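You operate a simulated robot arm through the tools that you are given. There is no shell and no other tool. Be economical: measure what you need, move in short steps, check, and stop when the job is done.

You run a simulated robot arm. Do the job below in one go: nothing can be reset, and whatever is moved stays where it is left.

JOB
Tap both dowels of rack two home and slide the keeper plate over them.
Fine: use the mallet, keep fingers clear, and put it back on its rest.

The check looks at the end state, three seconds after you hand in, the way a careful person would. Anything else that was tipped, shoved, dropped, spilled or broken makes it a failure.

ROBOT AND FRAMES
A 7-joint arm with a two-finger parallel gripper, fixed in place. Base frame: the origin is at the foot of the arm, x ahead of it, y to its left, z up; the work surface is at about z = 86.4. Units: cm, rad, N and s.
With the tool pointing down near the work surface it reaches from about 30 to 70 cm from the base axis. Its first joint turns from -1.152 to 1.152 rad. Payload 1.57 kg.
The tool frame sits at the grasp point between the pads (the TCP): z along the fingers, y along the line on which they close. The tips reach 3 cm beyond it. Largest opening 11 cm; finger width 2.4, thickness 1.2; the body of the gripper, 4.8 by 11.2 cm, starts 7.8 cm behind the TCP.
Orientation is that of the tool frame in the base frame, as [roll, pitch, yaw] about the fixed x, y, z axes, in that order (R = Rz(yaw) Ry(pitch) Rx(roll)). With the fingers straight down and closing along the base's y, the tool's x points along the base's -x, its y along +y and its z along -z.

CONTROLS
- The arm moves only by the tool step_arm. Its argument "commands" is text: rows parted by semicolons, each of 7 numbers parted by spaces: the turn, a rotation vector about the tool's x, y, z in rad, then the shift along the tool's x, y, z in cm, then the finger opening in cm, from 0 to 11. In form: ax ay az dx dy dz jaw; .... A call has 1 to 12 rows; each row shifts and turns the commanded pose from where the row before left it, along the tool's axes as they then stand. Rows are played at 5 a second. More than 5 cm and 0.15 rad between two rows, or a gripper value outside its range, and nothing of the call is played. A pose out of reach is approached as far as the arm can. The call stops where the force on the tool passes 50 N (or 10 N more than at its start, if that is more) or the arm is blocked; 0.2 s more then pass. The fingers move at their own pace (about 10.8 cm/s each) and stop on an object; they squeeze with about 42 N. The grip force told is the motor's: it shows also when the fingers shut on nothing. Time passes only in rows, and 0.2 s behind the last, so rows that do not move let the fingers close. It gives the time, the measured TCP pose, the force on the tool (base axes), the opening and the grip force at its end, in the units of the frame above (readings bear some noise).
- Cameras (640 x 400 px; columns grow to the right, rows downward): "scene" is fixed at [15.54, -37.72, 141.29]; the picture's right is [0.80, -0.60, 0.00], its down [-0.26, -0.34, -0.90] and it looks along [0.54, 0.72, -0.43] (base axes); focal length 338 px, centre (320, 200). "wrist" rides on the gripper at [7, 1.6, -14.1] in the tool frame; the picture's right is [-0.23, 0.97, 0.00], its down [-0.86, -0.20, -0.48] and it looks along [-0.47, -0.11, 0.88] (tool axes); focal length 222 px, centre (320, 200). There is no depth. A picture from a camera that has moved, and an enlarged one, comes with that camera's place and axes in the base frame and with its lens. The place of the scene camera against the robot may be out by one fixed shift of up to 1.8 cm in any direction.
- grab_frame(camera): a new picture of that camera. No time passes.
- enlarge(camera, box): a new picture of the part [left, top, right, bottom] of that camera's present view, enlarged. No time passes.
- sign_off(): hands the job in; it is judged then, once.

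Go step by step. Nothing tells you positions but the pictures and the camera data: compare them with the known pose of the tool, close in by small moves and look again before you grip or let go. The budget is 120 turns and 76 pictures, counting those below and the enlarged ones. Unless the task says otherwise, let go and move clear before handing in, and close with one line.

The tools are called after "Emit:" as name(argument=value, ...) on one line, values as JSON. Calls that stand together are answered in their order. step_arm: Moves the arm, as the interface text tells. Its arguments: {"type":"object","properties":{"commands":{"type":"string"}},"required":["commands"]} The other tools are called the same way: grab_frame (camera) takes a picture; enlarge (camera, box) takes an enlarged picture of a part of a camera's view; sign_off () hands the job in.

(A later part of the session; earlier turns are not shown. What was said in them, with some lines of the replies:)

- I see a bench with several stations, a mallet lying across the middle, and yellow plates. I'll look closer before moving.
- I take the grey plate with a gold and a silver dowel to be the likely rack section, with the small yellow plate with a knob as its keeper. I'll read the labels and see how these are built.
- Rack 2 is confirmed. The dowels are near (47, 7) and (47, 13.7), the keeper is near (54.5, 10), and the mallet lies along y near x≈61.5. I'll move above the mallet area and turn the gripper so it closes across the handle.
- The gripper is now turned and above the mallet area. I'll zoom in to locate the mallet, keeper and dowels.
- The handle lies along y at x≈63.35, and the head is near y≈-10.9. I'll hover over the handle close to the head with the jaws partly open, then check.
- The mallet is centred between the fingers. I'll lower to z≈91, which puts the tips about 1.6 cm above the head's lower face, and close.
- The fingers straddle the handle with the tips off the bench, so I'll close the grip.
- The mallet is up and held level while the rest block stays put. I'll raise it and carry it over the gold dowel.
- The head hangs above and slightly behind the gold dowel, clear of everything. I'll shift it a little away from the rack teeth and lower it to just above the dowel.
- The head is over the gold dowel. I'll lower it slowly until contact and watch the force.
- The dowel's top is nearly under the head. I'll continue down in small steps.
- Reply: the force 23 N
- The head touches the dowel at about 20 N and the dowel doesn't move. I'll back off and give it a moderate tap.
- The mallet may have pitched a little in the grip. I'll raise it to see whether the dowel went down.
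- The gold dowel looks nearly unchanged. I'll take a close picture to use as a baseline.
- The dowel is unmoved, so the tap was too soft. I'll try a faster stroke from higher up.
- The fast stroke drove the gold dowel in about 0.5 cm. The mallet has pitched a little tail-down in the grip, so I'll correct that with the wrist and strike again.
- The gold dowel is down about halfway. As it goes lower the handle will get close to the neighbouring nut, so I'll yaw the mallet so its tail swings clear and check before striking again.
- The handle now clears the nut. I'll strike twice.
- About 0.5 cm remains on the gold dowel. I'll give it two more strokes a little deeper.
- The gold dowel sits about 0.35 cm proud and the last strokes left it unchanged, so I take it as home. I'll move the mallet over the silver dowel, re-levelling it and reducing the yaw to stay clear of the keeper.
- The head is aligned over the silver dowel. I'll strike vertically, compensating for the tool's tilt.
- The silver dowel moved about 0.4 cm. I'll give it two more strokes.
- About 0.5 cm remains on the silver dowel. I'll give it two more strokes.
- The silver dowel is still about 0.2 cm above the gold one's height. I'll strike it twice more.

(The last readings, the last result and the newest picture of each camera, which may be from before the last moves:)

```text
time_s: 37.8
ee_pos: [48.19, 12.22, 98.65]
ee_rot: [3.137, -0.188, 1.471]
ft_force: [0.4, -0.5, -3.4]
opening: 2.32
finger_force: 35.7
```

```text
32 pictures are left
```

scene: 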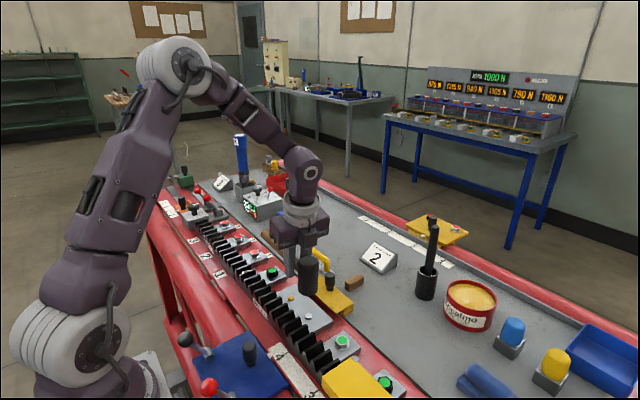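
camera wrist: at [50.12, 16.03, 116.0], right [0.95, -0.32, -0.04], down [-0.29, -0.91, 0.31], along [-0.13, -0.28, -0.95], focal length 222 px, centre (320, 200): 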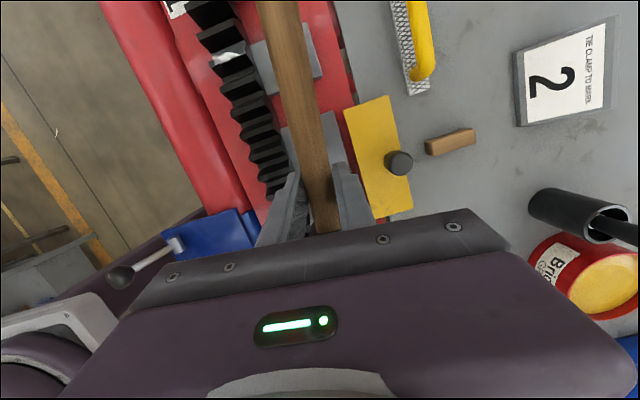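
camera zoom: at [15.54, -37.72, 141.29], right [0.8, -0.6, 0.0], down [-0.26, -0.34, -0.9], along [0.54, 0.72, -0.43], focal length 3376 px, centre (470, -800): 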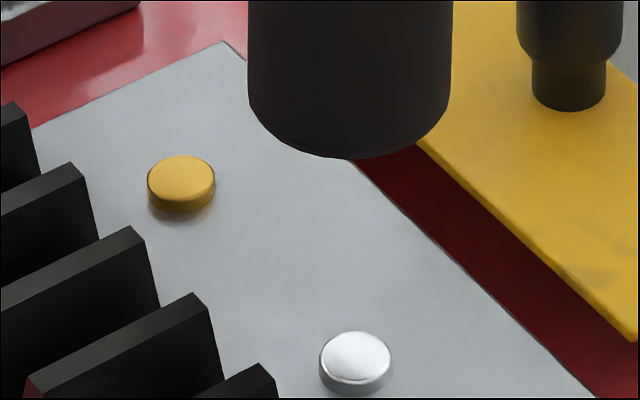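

The silver dowel is almost level with the gold. I'll do two more confirming strokes.

Emit:
step_arm(commands="0 0 0 0.45 0.1 -2.35 0; 0 0 0 0 0 0 0; 0 0 0 -0.9 0 4.75 0; 0 0 0 -0.92 0 4.8 0; 0 0 0 0.88 0 -4.62 0; 0 0 0 0.88 0 -4.6 0; 0 0 0 0 0 0 0; 0 0 0 -0.9 0 4.75 0; 0 0 0 -0.91 0 4.78 0; 0 0 0 0.84 0 -4.42 0; 0 0 0 0.75 0 -3.9 0; 0 0 0 0 0 0 0")

Emit:
enlarge(camera="scene", box=[285, 280, 325, 320])

Emit:
enlarge(camera="scene", box=[250, 190, 370, 330])

```text
time_s: 40.4
ee_pos: [48.32, 12.1, 99.54]
ee_rot: [3.135, -0.189, 1.472]
ft_force: [-0.9, -0.5, -3.9]
opening: 2.34
finger_force: 35.4
```

```text
10.00 times, centred on (305, 300) of scene
camera zoom: at [15.54, -37.72, 141.29], right [0.8, -0.6, 0.0], down [-0.26, -0.34, -0.9], along [0.54, 0.72, -0.43], focal length 3376 px, centre (470, -800)
```

zoom: 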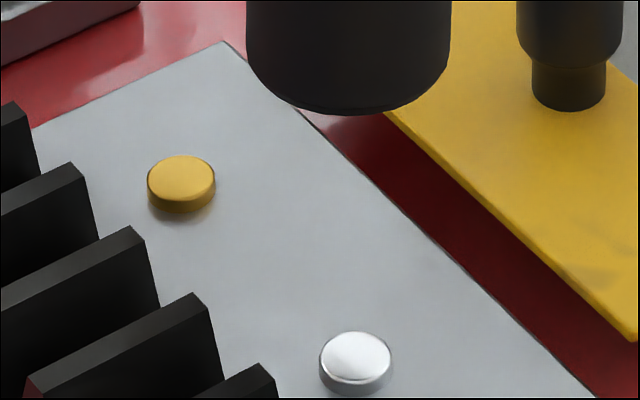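

```text
2.86 times, centred on (310, 260) of scene
camera zoom: at [15.54, -37.72, 141.29], right [0.8, -0.6, 0.0], down [-0.26, -0.34, -0.9], along [0.54, 0.72, -0.43], focal length 965 px, centre (349, 29)
```

zoom: 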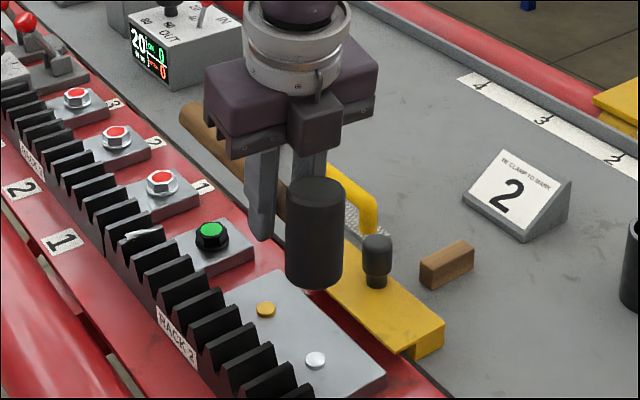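

The silver dowel is unchanged by the last strokes, so both dowels are home and level. Next I'll carry the mallet back over its rest.

Emit:
step_arm(commands="0 0 0 0.84 0 -4.42 0; 0 0 -0.1 0 0 0 0; 0 0 0 -2 1.7 -0.38 0; 0 0 0 -2.6 2.25 -0.5 0; 0 0 0 -2.6 2.25 -0.5 0; 0 0 0 -2.6 2.25 -0.5 0; 0 0 0 -2.6 2.25 -0.5 0; 0 0 0 -2.6 2.25 -0.5 0; 0 0 0 -2.5 2.25 -0.48 0; 0 0 0 0 0 0 0; 0 0 0 0 0 0 0")

Emit:
enlarge(camera="scene", box=[330, 160, 490, 360])

Emit:
grab_frame(camera="wrist")

```text
time_s: 42.8
ee_pos: [63.54, -5.64, 104.4]
ee_rot: [3.117, -0.185, 1.574]
ft_force: [0.5, 0.0, -4.2]
opening: 2.35
finger_force: 36.0
```

```text
2.00 times, centred on (410, 260) of scene
camera zoom: at [15.55, -37.73, 141.29], right [0.8, -0.6, 0.0], down [-0.26, -0.34, -0.9], along [0.54, 0.72, -0.43], focal length 675 px, centre (140, 80)
```

zoom: 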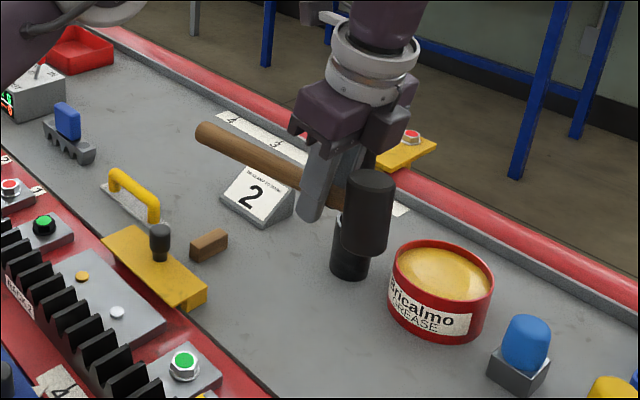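

```text
28 pictures are left
camera wrist: at [64.74, -1.6, 119.71], right [0.97, -0.22, -0.02], down [-0.21, -0.93, 0.31], along [-0.09, -0.29, -0.95], focal length 222 px, centre (320, 200)
```

wrist: 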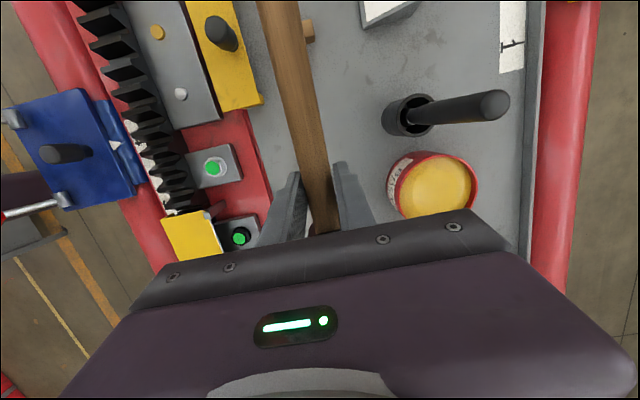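

The mallet is over its rest and level. I'll lower it to about 1 cm above the bench and check.

Emit:
step_arm(commands="0.024 0 0 -0.56 0 2.95 0; 0 0 0 -0.56 0 2.95 0; 0 0 0 -0.56 0 2.95 0; 0 0 0 -0.52 0 2.75 0; 0 0 0 0 0 0 0; 0 0 0 0 0 0 0")

Emit:
enlarge(camera="scene", box=[340, 230, 460, 360])

Emit:
grab_frame(camera="wrist")

```text
time_s: 44.2
ee_pos: [63.66, -5.69, 92.62]
ee_rot: [3.141, -0.186, 1.575]
ft_force: [0.4, -0.3, -3.6]
opening: 2.33
finger_force: 35.6
```

```text
3.08 times, centred on (400, 295) of scene
camera zoom: at [15.55, -37.72, 141.29], right [0.8, -0.6, 0.0], down [-0.26, -0.34, -0.9], along [0.54, 0.72, -0.43], focal length 1039 px, centre (74, -92)
```

zoom: 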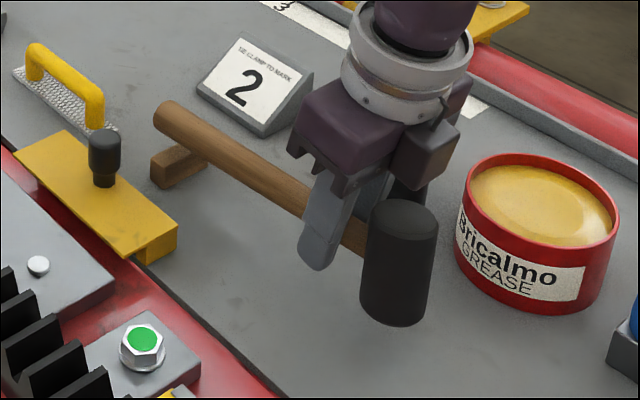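

```text
26 pictures are left
camera wrist: at [65.13, -1.63, 107.85], right [0.97, -0.22, -0.04], down [-0.2, -0.93, 0.31], along [-0.11, -0.29, -0.95], focal length 222 px, centre (320, 200)
```

wrist: 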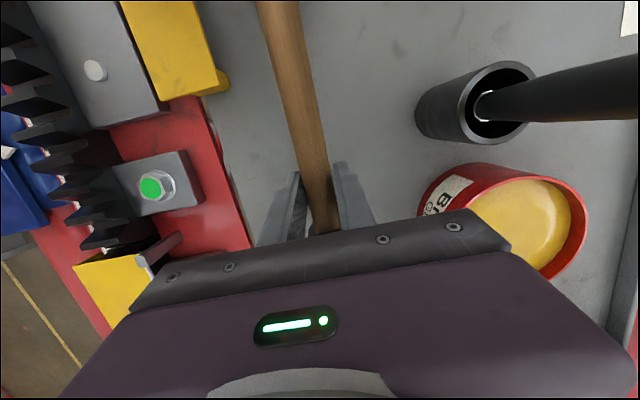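

Compared with the original picture, the head is about 2.5 cm high and the tail about 1 cm, so the mallet is slightly pitched. I'll level it and lower gently.

Emit:
step_arm(commands="0 0.07 0 0 0 0 0; 0 0 0 -0.26 0 0.97 0; 0 0 0 -0.08 0 0.29 0; 0 0 0 0 0 0 0; 0 0 0 0 0 0 0")

Emit:
enlarge(camera="scene", box=[340, 230, 460, 360])

```text
time_s: 45.4
ee_pos: [63.57, -5.72, 91.49]
ee_rot: [3.141, -0.259, 1.575]
ft_force: [0.6, 0.5, -4.0]
opening: 2.36
finger_force: 35.7
```

```text
3.08 times, centred on (400, 295) of scene
camera zoom: at [15.55, -37.72, 141.29], right [0.8, -0.6, 0.0], down [-0.26, -0.34, -0.9], along [0.54, 0.72, -0.43], focal length 1039 px, centre (74, -92)
```

zoom: 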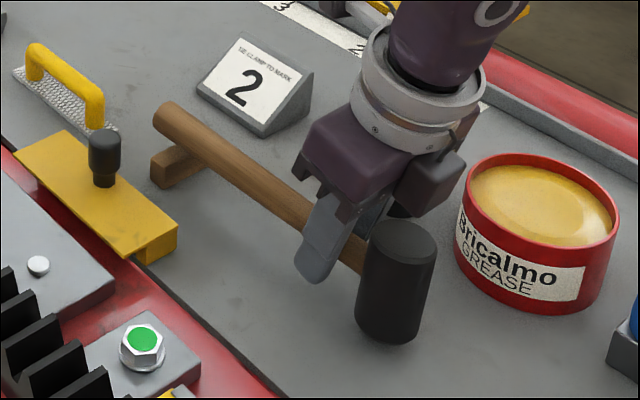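

The head is about 1.2 cm up and the tail about 0.8 cm. I'll continue gently to contact.

Emit:
step_arm(commands="0 0.02 0 -0.14 0 0.53 0; 0 0 0 -0.05 0 0.2 0; 0 0 0 -0.05 0 0.2 0; 0 0 0 0 0 0 0; 0 0 0 0 0 0 0")

Emit:
enlarge(camera="scene", box=[340, 230, 460, 360])

```text
time_s: 46.6
ee_pos: [63.6, -5.76, 90.4]
ee_rot: [3.14, -0.277, 1.574]
ft_force: [-3.8, 1.1, 15.7]
opening: 2.33
finger_force: 35.4
```

```text
3.08 times, centred on (400, 295) of scene
camera zoom: at [15.5, -37.72, 141.3], right [0.8, -0.6, 0.0], down [-0.26, -0.34, -0.9], along [0.54, 0.72, -0.43], focal length 1039 px, centre (74, -92)
```

zoom: 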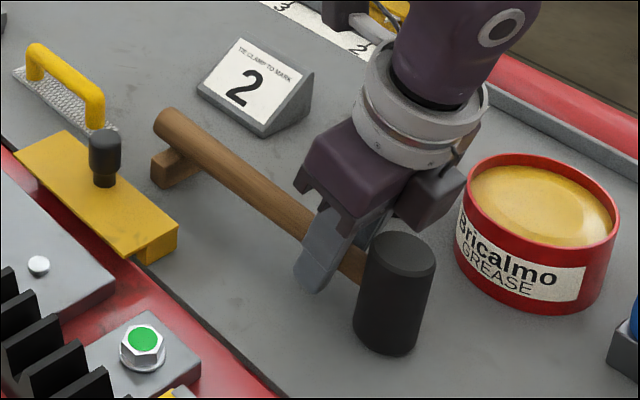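

The mallet has touched down with about 19 N. I'll ease off slightly and open the fingers a little so it settles.

Emit:
step_arm(commands="0 0 0 0.06 0 -0.2 0; 0 0 0 0 0 0 0; 0 0 0 0 0 0 2.6; 0 0 0 0 0 0 3.2; 0 0 0 0 0 0 4; 0 0 0 0 0 0 4")

Emit:
enlarge(camera="scene", box=[340, 230, 460, 360])

Emit:
grab_frame(camera="wrist")

```text
time_s: 48.0
ee_pos: [63.57, -5.82, 90.46]
ee_rot: [3.141, -0.278, 1.574]
ft_force: [0.4, 0.1, 0.5]
opening: 4.02
finger_force: 0.0
```

```text
3.08 times, centred on (400, 295) of scene
camera zoom: at [15.54, -37.72, 141.29], right [0.8, -0.6, 0.0], down [-0.26, -0.34, -0.9], along [0.54, 0.72, -0.43], focal length 1039 px, centre (74, -92)
```

zoom: 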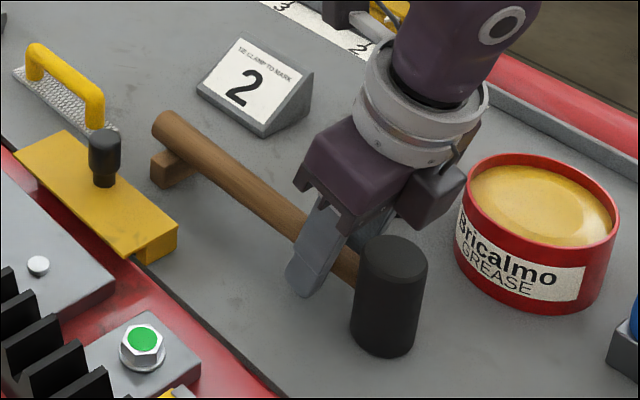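

```text
22 pictures are left
camera wrist: at [65.18, -3.03, 106.07], right [0.97, -0.22, -0.06], down [-0.2, -0.95, 0.23], along [-0.11, -0.21, -0.97], focal length 222 px, centre (320, 200)
```

wrist: 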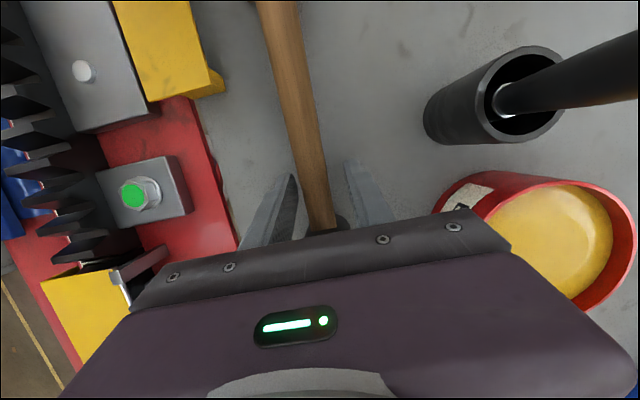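

The mallet is settled with its tail on the rest block and its head standing. I'll open a bit and retreat straight up, then level the tool.

Emit:
step_arm(commands="0 0 0 0 -0.3 0 5; 0 0 0 0.55 0 -1.92 5; 0 0 0 0.82 0 -2.88 5; 0 0 0 0.82 0 -2.88 5; 0 0 0 0.82 0 -2.88 5; 0 0 0 0.82 0 -2.88 5; 0 -0.14 0 0 0 0 5; 0 -0.137 0 0 0 0 5; 0 0 0 0 0 0 5; 0 0 0 0 0 0 5")

Emit:
grab_frame(camera="wrist")

Emit:
enlarge(camera="scene", box=[340, 230, 460, 360])

```text
time_s: 50.2
ee_pos: [63.32, -5.79, 104.66]
ee_rot: [3.141, 0.0, 1.574]
ft_force: [-0.3, 0.0, 0.0]
opening: 5.02
finger_force: 0.2
```

```text
21 pictures are left
camera wrist: at [64.83, 1.11, 118.71], right [0.97, -0.22, 0.0], down [-0.2, -0.86, 0.48], along [-0.11, -0.47, -0.88], focal length 222 px, centre (320, 200)
```

wrist: 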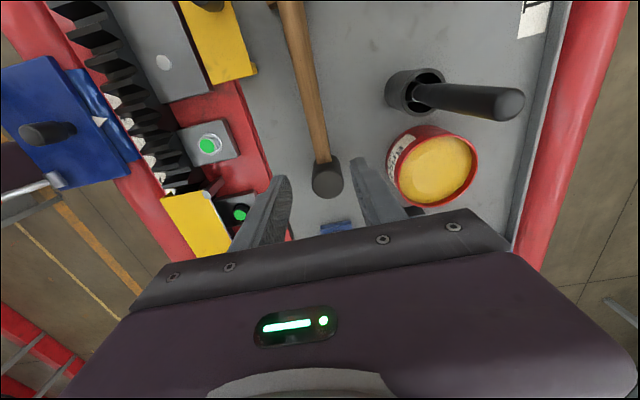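

```text
3.08 times, centred on (400, 295) of scene
camera zoom: at [15.54, -37.72, 141.29], right [0.8, -0.6, 0.0], down [-0.26, -0.34, -0.9], along [0.54, 0.72, -0.43], focal length 1039 px, centre (74, -92)
```

zoom: 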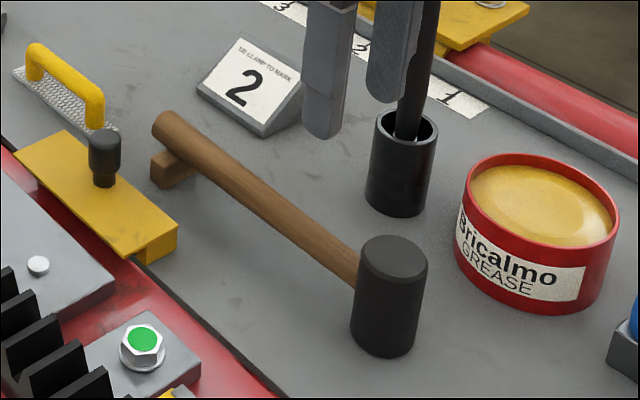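

The mallet rests on its block, shifted only slightly along its length. Next I'll move above the keeper's knob.

Emit:
step_arm(commands="0 0 0 3.2 -1.75 0 5; 0 0 0 3.2 -1.75 0 5; 0 0 0 3.2 -1.75 0 5; 0 0 0 3.2 -1.75 0 5; 0 0 0 3.1 -1.75 0 5; 0 0 0 0 0 0 5; 0 0 0 0 0 0 5")

Emit:
grab_frame(camera="wrist")

Emit:
enlarge(camera="scene", box=[280, 190, 390, 330])

```text
time_s: 51.8
ee_pos: [54.46, 10.04, 104.56]
ee_rot: [-3.139, 0.001, 1.575]
ft_force: [-0.2, 0.0, -0.4]
opening: 5.03
finger_force: 0.0
```

```text
19 pictures are left
camera wrist: at [56.03, 16.95, 118.71], right [0.97, -0.22, 0.0], down [-0.2, -0.86, 0.48], along [-0.11, -0.47, -0.88], focal length 222 px, centre (320, 200)
```

wrist: 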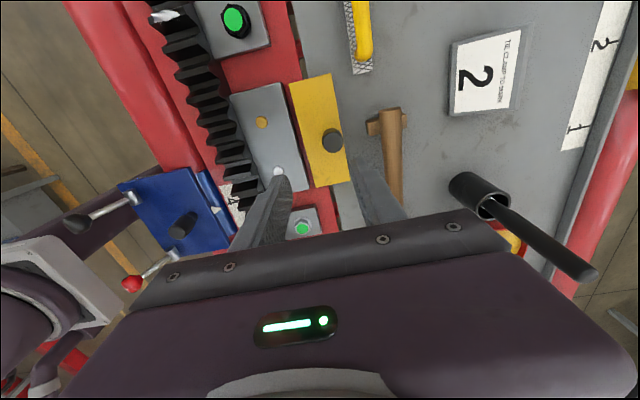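

```text
2.86 times, centred on (335, 260) of scene
camera zoom: at [15.54, -37.72, 141.29], right [0.8, -0.6, 0.0], down [-0.26, -0.34, -0.9], along [0.54, 0.72, -0.43], focal length 965 px, centre (277, 29)
```

zoom: 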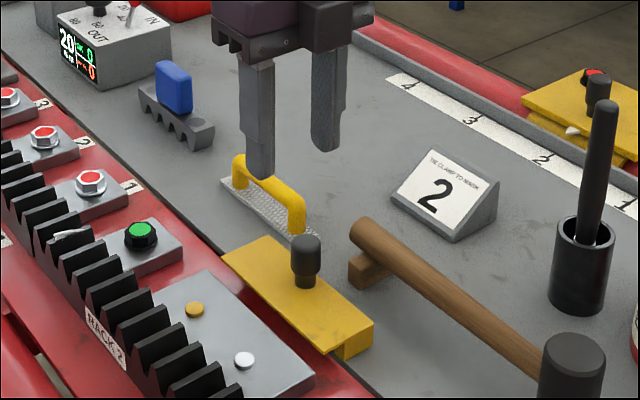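

The knob is at about (55.95, 10.1), with its top near z≈91.7. I'll centre on it and lower so the tips stay above the plate.

Emit:
step_arm(commands="0 0 0 0.05 1.45 0 5; 0 0 0 0 0 3 5; 0 0 0 0 0 3 5; 0 0 0 0 0 3 5; 0 0 0 0 0 2.5 5; 0 0 0 0 0 0 5; 0 0 0 0 0 0 5")

Emit:
enlarge(camera="scene", box=[290, 220, 380, 330])

Emit:
grab_frame(camera="wrist")

```text
time_s: 53.4
ee_pos: [55.79, 10.29, 92.95]
ee_rot: [-3.141, 0.001, 1.574]
ft_force: [0.4, 0.3, -0.7]
opening: 5.01
finger_force: 0.0
```

```text
3.64 times, centred on (335, 275) of scene
camera zoom: at [15.54, -37.72, 141.29], right [0.8, -0.6, 0.0], down [-0.26, -0.34, -0.9], along [0.54, 0.72, -0.43], focal length 1228 px, centre (266, -73)
```

zoom: 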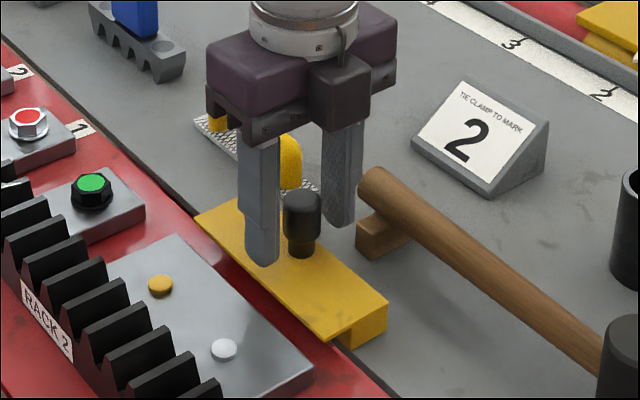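

```text
16 pictures are left
camera wrist: at [57.42, 17.11, 107.12], right [0.97, -0.22, 0.0], down [-0.2, -0.86, 0.48], along [-0.11, -0.47, -0.88], focal length 222 px, centre (320, 200)
```

wrist: 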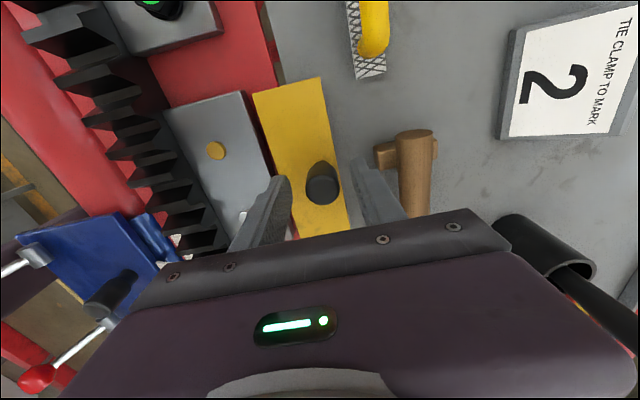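

The knob is centred between the fingers. I'll lower 0.9 cm and close on it.

Emit:
step_arm(commands="0 0 0 -0.15 0.1 0.5 5; 0 0 0 0 0 0.4 5; 0 0 0 0 0 0 5; 0 0 0 0 0 0 3; 0 0 0 0 0 0 1.5; 0 0 0 0 0 0 1.5; 0 0 0 0 0 0 1.5")

Emit:
enlarge(camera="scene", box=[280, 240, 370, 330])

```text
time_s: 55.0
ee_pos: [55.99, 10.07, 92.09]
ee_rot: [3.141, 0.0, 1.574]
ft_force: [-0.1, -0.5, -2.1]
opening: 2.44
finger_force: 35.6
```

```text
4.44 times, centred on (325, 285) of scene
camera zoom: at [15.54, -37.72, 141.29], right [0.8, -0.6, 0.0], down [-0.26, -0.34, -0.9], along [0.54, 0.72, -0.43], focal length 1501 px, centre (298, -178)
```

zoom: 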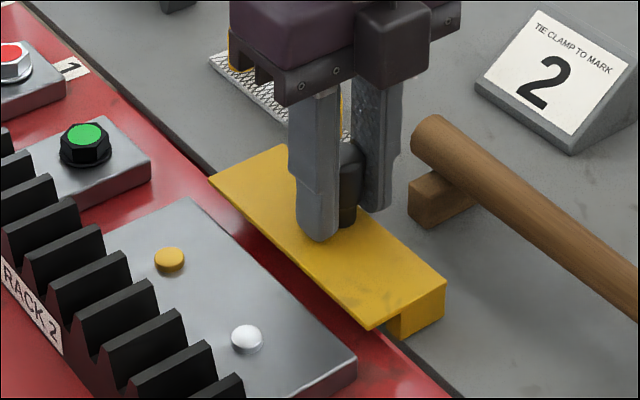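

The knob is gripped. I'll slide the keeper toward the rack in small steps while watching the force.

Emit:
step_arm(commands="0 0 0 0 -0.4 0 1.5; 0 0 0 0 -0.5 0 1.5; 0 0 0 0 -0.5 0 1.5; 0 0 0 0 -0.5 0 1.5; 0 0 0 0 0 0 1.5")

Emit:
enlarge(camera="scene", box=[280, 250, 360, 330])

```text
time_s: 56.2
ee_pos: [54.14, 9.99, 92.05]
ee_rot: [-3.138, -0.002, 1.573]
ft_force: [1.3, 7.4, -11.2]
opening: 2.45
finger_force: 35.7
```

```text
5.00 times, centred on (320, 290) of scene
camera zoom: at [15.56, -37.7, 141.3], right [0.8, -0.6, 0.0], down [-0.26, -0.34, -0.9], along [0.54, 0.72, -0.43], focal length 1688 px, centre (320, -250)
```

zoom: 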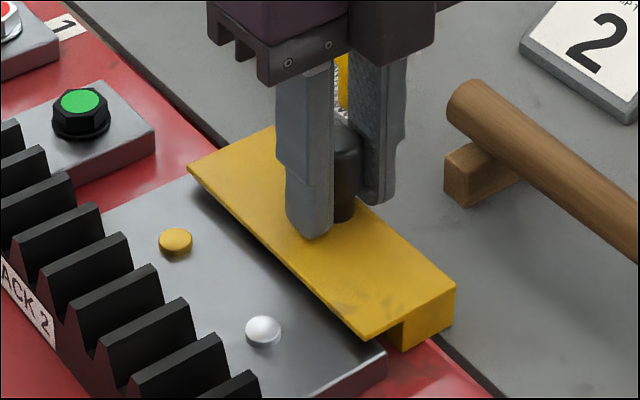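

The plate's lip is passing over the grey base. There is a small vertical load, so I'll ease down slightly and continue.

Emit:
step_arm(commands="0 0 0 -0.05 0 0.08 1.5; 0 0 0 0 -0.5 0 1.5; 0 0 0 0 -0.5 0 1.5; 0 0 0 0 -0.4 0 1.5; 0 0 0 0 0 0 1.5")

Emit:
enlarge(camera="scene", box=[280, 250, 360, 330])

```text
time_s: 57.4
ee_pos: [52.83, 10.13, 92.15]
ee_rot: [3.138, -0.002, 1.575]
ft_force: [0.4, 18.1, 23.4]
opening: 2.42
finger_force: 36.3
```

```text
5.00 times, centred on (320, 290) of scene
camera zoom: at [15.5, -37.68, 141.31], right [0.8, -0.6, 0.0], down [-0.26, -0.34, -0.9], along [0.54, 0.72, -0.43], focal length 1688 px, centre (320, -250)
```

zoom: 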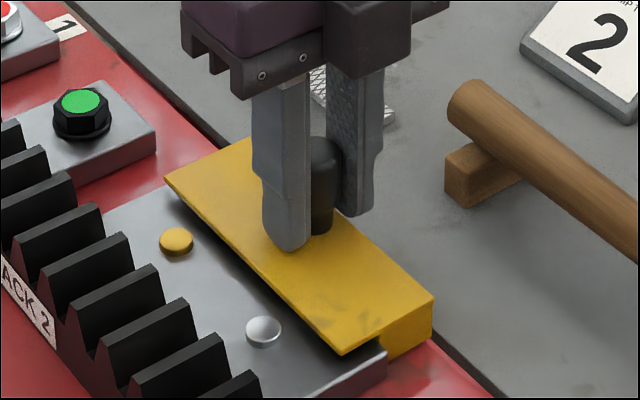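

There is some downward and sideways load. I'll relax the command slightly and read again.

Emit:
step_arm(commands="0 0 0 0.1 0 -0.06 1.5; 0 0 0 0 0 0 1.5")

```text
time_s: 58.0
ee_pos: [52.7, 10.02, 92.15]
ee_rot: [-3.141, -0.001, 1.572]
ft_force: [0.8, 10.8, 14.8]
opening: 2.43
finger_force: 36.3
```

Emit:
step_arm(commands="0 0 0 0.1 0 -0.08 1.5; 0 0 0 0 -0.4 0 1.5; 0 0 0 0 -0.4 0 1.5; 0 0 0 0 0 0 1.5")

Emit:
enlarge(camera="scene", box=[280, 250, 360, 330])

```text
time_s: 59.0
ee_pos: [51.85, 10.06, 92.17]
ee_rot: [-3.137, 0.001, 1.575]
ft_force: [0.3, -6.8, -20.2]
opening: 2.43
finger_force: 36.2
```

```text
5.00 times, centred on (320, 290) of scene
camera zoom: at [15.57, -37.73, 141.29], right [0.8, -0.6, 0.0], down [-0.26, -0.34, -0.9], along [0.54, 0.72, -0.43], focal length 1688 px, centre (320, -250)
```

zoom: 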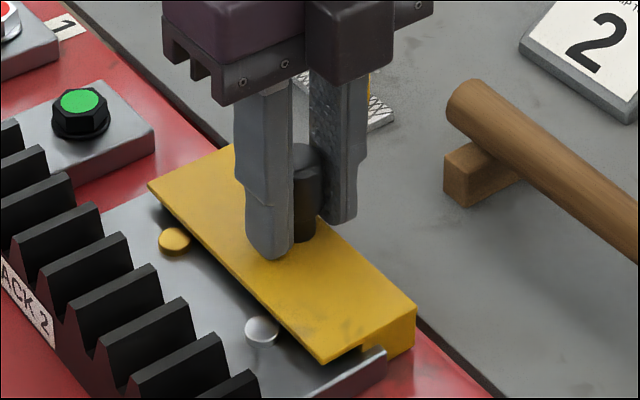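

The keeper runs in a constrained guide and the plate lip is about to cover the dowels. I'll continue with a tiny height correction.

Emit:
step_arm(commands="0 0 0 -0.05 0 0.07 1.5; 0 0 0 0 -0.4 0 1.5; 0 0 0 0 -0.4 0 1.5; 0 0 0 0 0 0 1.5")

Emit:
enlarge(camera="scene", box=[280, 250, 360, 330])

```text
time_s: 60.0
ee_pos: [51.25, 10.1, 92.1]
ee_rot: [3.141, 0.0, 1.573]
ft_force: [1.6, -11.8, -14.4]
opening: 2.46
finger_force: 35.8
```

```text
5.00 times, centred on (320, 290) of scene
camera zoom: at [15.57, -37.75, 141.28], right [0.8, -0.6, 0.0], down [-0.26, -0.34, -0.9], along [0.54, 0.72, -0.43], focal length 1688 px, centre (320, -250)
```

zoom: 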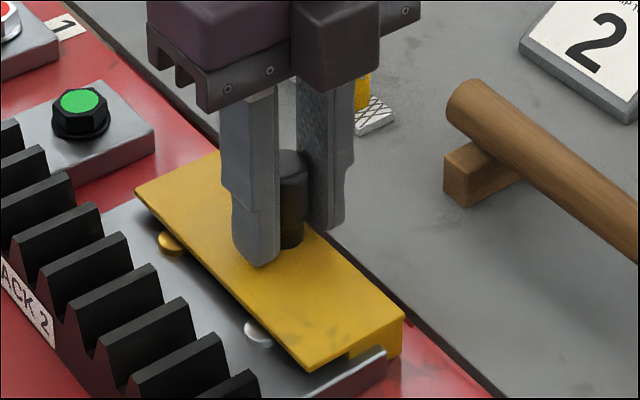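

The plate is sliding over both dowels freely. I'll keep going.

Emit:
step_arm(commands="0 0 0 -0.07 0 0.05 1.5; 0 0 0 0 -0.4 0 1.5; 0 0 0 0 -0.4 0 1.5; 0 0 0 0 0 0 1.5")

Emit:
enlarge(camera="scene", box=[280, 250, 360, 330])

```text
time_s: 61.0
ee_pos: [50.32, 10.08, 92.13]
ee_rot: [-3.141, -0.002, 1.575]
ft_force: [1.1, -7.7, -0.8]
opening: 2.49
finger_force: 36.6
```

```text
5.00 times, centred on (320, 290) of scene
camera zoom: at [15.54, -37.74, 141.29], right [0.8, -0.6, 0.0], down [-0.26, -0.34, -0.9], along [0.54, 0.72, -0.43], focal length 1688 px, centre (320, -250)
```

zoom: 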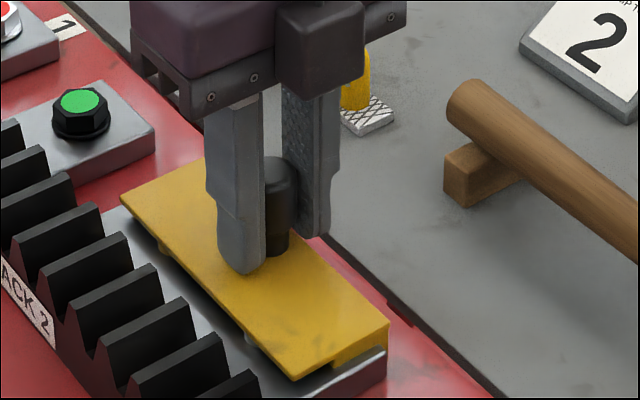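

The dowels are nearly covered. I'll continue to the stop.

Emit:
step_arm(commands="0 0 0 -0.05 -0.3 0 1.5; 0 0 0 0 -0.3 0 1.5; 0 0 0 0 -0.3 0 1.5; 0 0 0 0 0 0 1.5")

Emit:
enlarge(camera="scene", box=[280, 250, 360, 330])

```text
time_s: 62.0
ee_pos: [49.4, 10.11, 92.1]
ee_rot: [3.14, -0.001, 1.575]
ft_force: [4.0, 4.0, 7.2]
opening: 2.44
finger_force: 36.4
```

```text
5.00 times, centred on (320, 290) of scene
camera zoom: at [15.54, -37.72, 141.29], right [0.8, -0.6, 0.0], down [-0.26, -0.34, -0.9], along [0.54, 0.72, -0.43], focal length 1688 px, centre (320, -250)
```

zoom: 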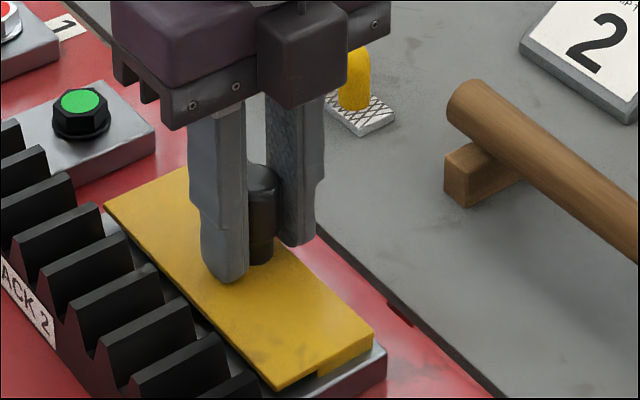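

The plate now reaches over both dowels. I'll go another 0.5 cm toward the teeth, watching the force along x.

Emit:
step_arm(commands="0 0 0 0 -0.25 -0.03 1.5; 0 0 0 0 -0.25 0 1.5; 0 0 0 0 0 0 1.5")

Emit:
grab_frame(camera="wrist")

```text
time_s: 62.8
ee_pos: [49.51, 10.01, 92.17]
ee_rot: [3.13, -0.002, 1.573]
ft_force: [44.0, 8.5, -19.8]
opening: 2.45
finger_force: 36.3
```

```text
8 pictures are left
camera wrist: at [50.82, 16.91, 106.3], right [0.97, -0.22, 0.01], down [-0.2, -0.86, 0.47], along [-0.1, -0.47, -0.88], focal length 222 px, centre (320, 200)
```

wrist: 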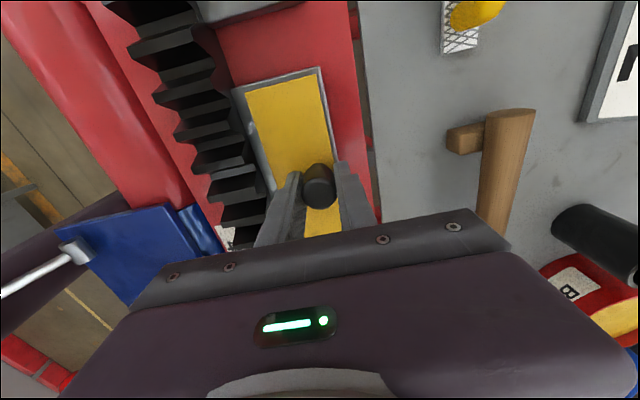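

A firm stop has been reached at 44 N, and the plate covers both dowels. I'll relax the push, release, and retreat straight up.

Emit:
step_arm(commands="0 0 0 0 0.4 0.02 1.5; 0 0 0 0 0 0 1.5; 0 0 0 0 0 0 3; 0 0 0 0 0 0 5; 0 0 0 0 0 0 5; 0 0 0 0 0 -2 5; 0 0 0 0 0 -3 5; 0 0 0 0 0 -4 5; 0 0 0 0 0 -4 5; 0 0 0 0 0 0 5")

Emit:
grab_frame(camera="wrist")

Emit:
enlarge(camera="scene", box=[270, 240, 370, 330])

```text
time_s: 65.0
ee_pos: [49.43, 9.94, 105.14]
ee_rot: [3.141, -0.001, 1.576]
ft_force: [-1.1, -0.5, 0.0]
opening: 5.01
finger_force: 0.0
```

```text
7 pictures are left
camera wrist: at [50.93, 16.83, 119.35], right [0.97, -0.22, 0.0], down [-0.2, -0.86, 0.48], along [-0.11, -0.47, -0.88], focal length 222 px, centre (320, 200)
```

wrist: 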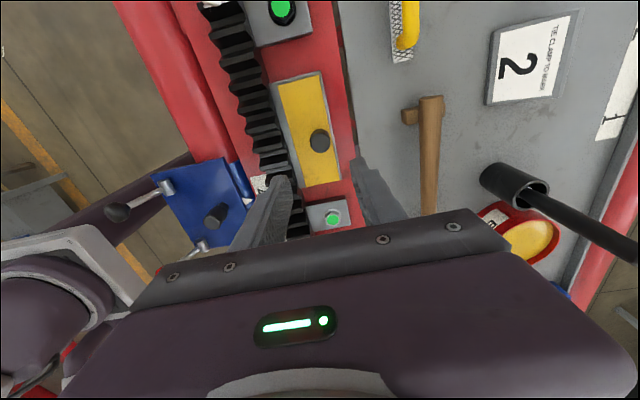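

```text
4.44 times, centred on (320, 285) of scene
camera zoom: at [15.54, -37.72, 141.29], right [0.8, -0.6, 0.0], down [-0.26, -0.34, -0.9], along [0.54, 0.72, -0.43], focal length 1501 px, centre (320, -178)
```

zoom: 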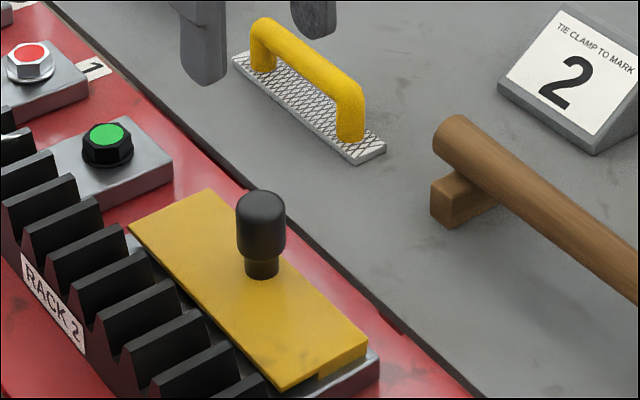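

The keeper plate covers both dowels and the mallet is on its rest. I'll take one last overall look.

Emit:
grab_frame(camera="scene")

```text
5 pictures are left
```

scene: 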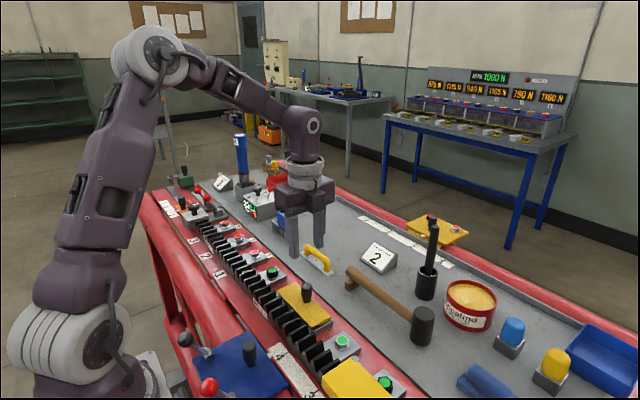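

Everything is in place and nothing else looks disturbed, so I'm handing in.

Emit:
sign_off()

```text
The job is handed in.
```

Both rack two dowels are tapped home, the keeper plate is slid over them to its stop, and the mallet is back on its rest, about 1 cm along its length from where it started.
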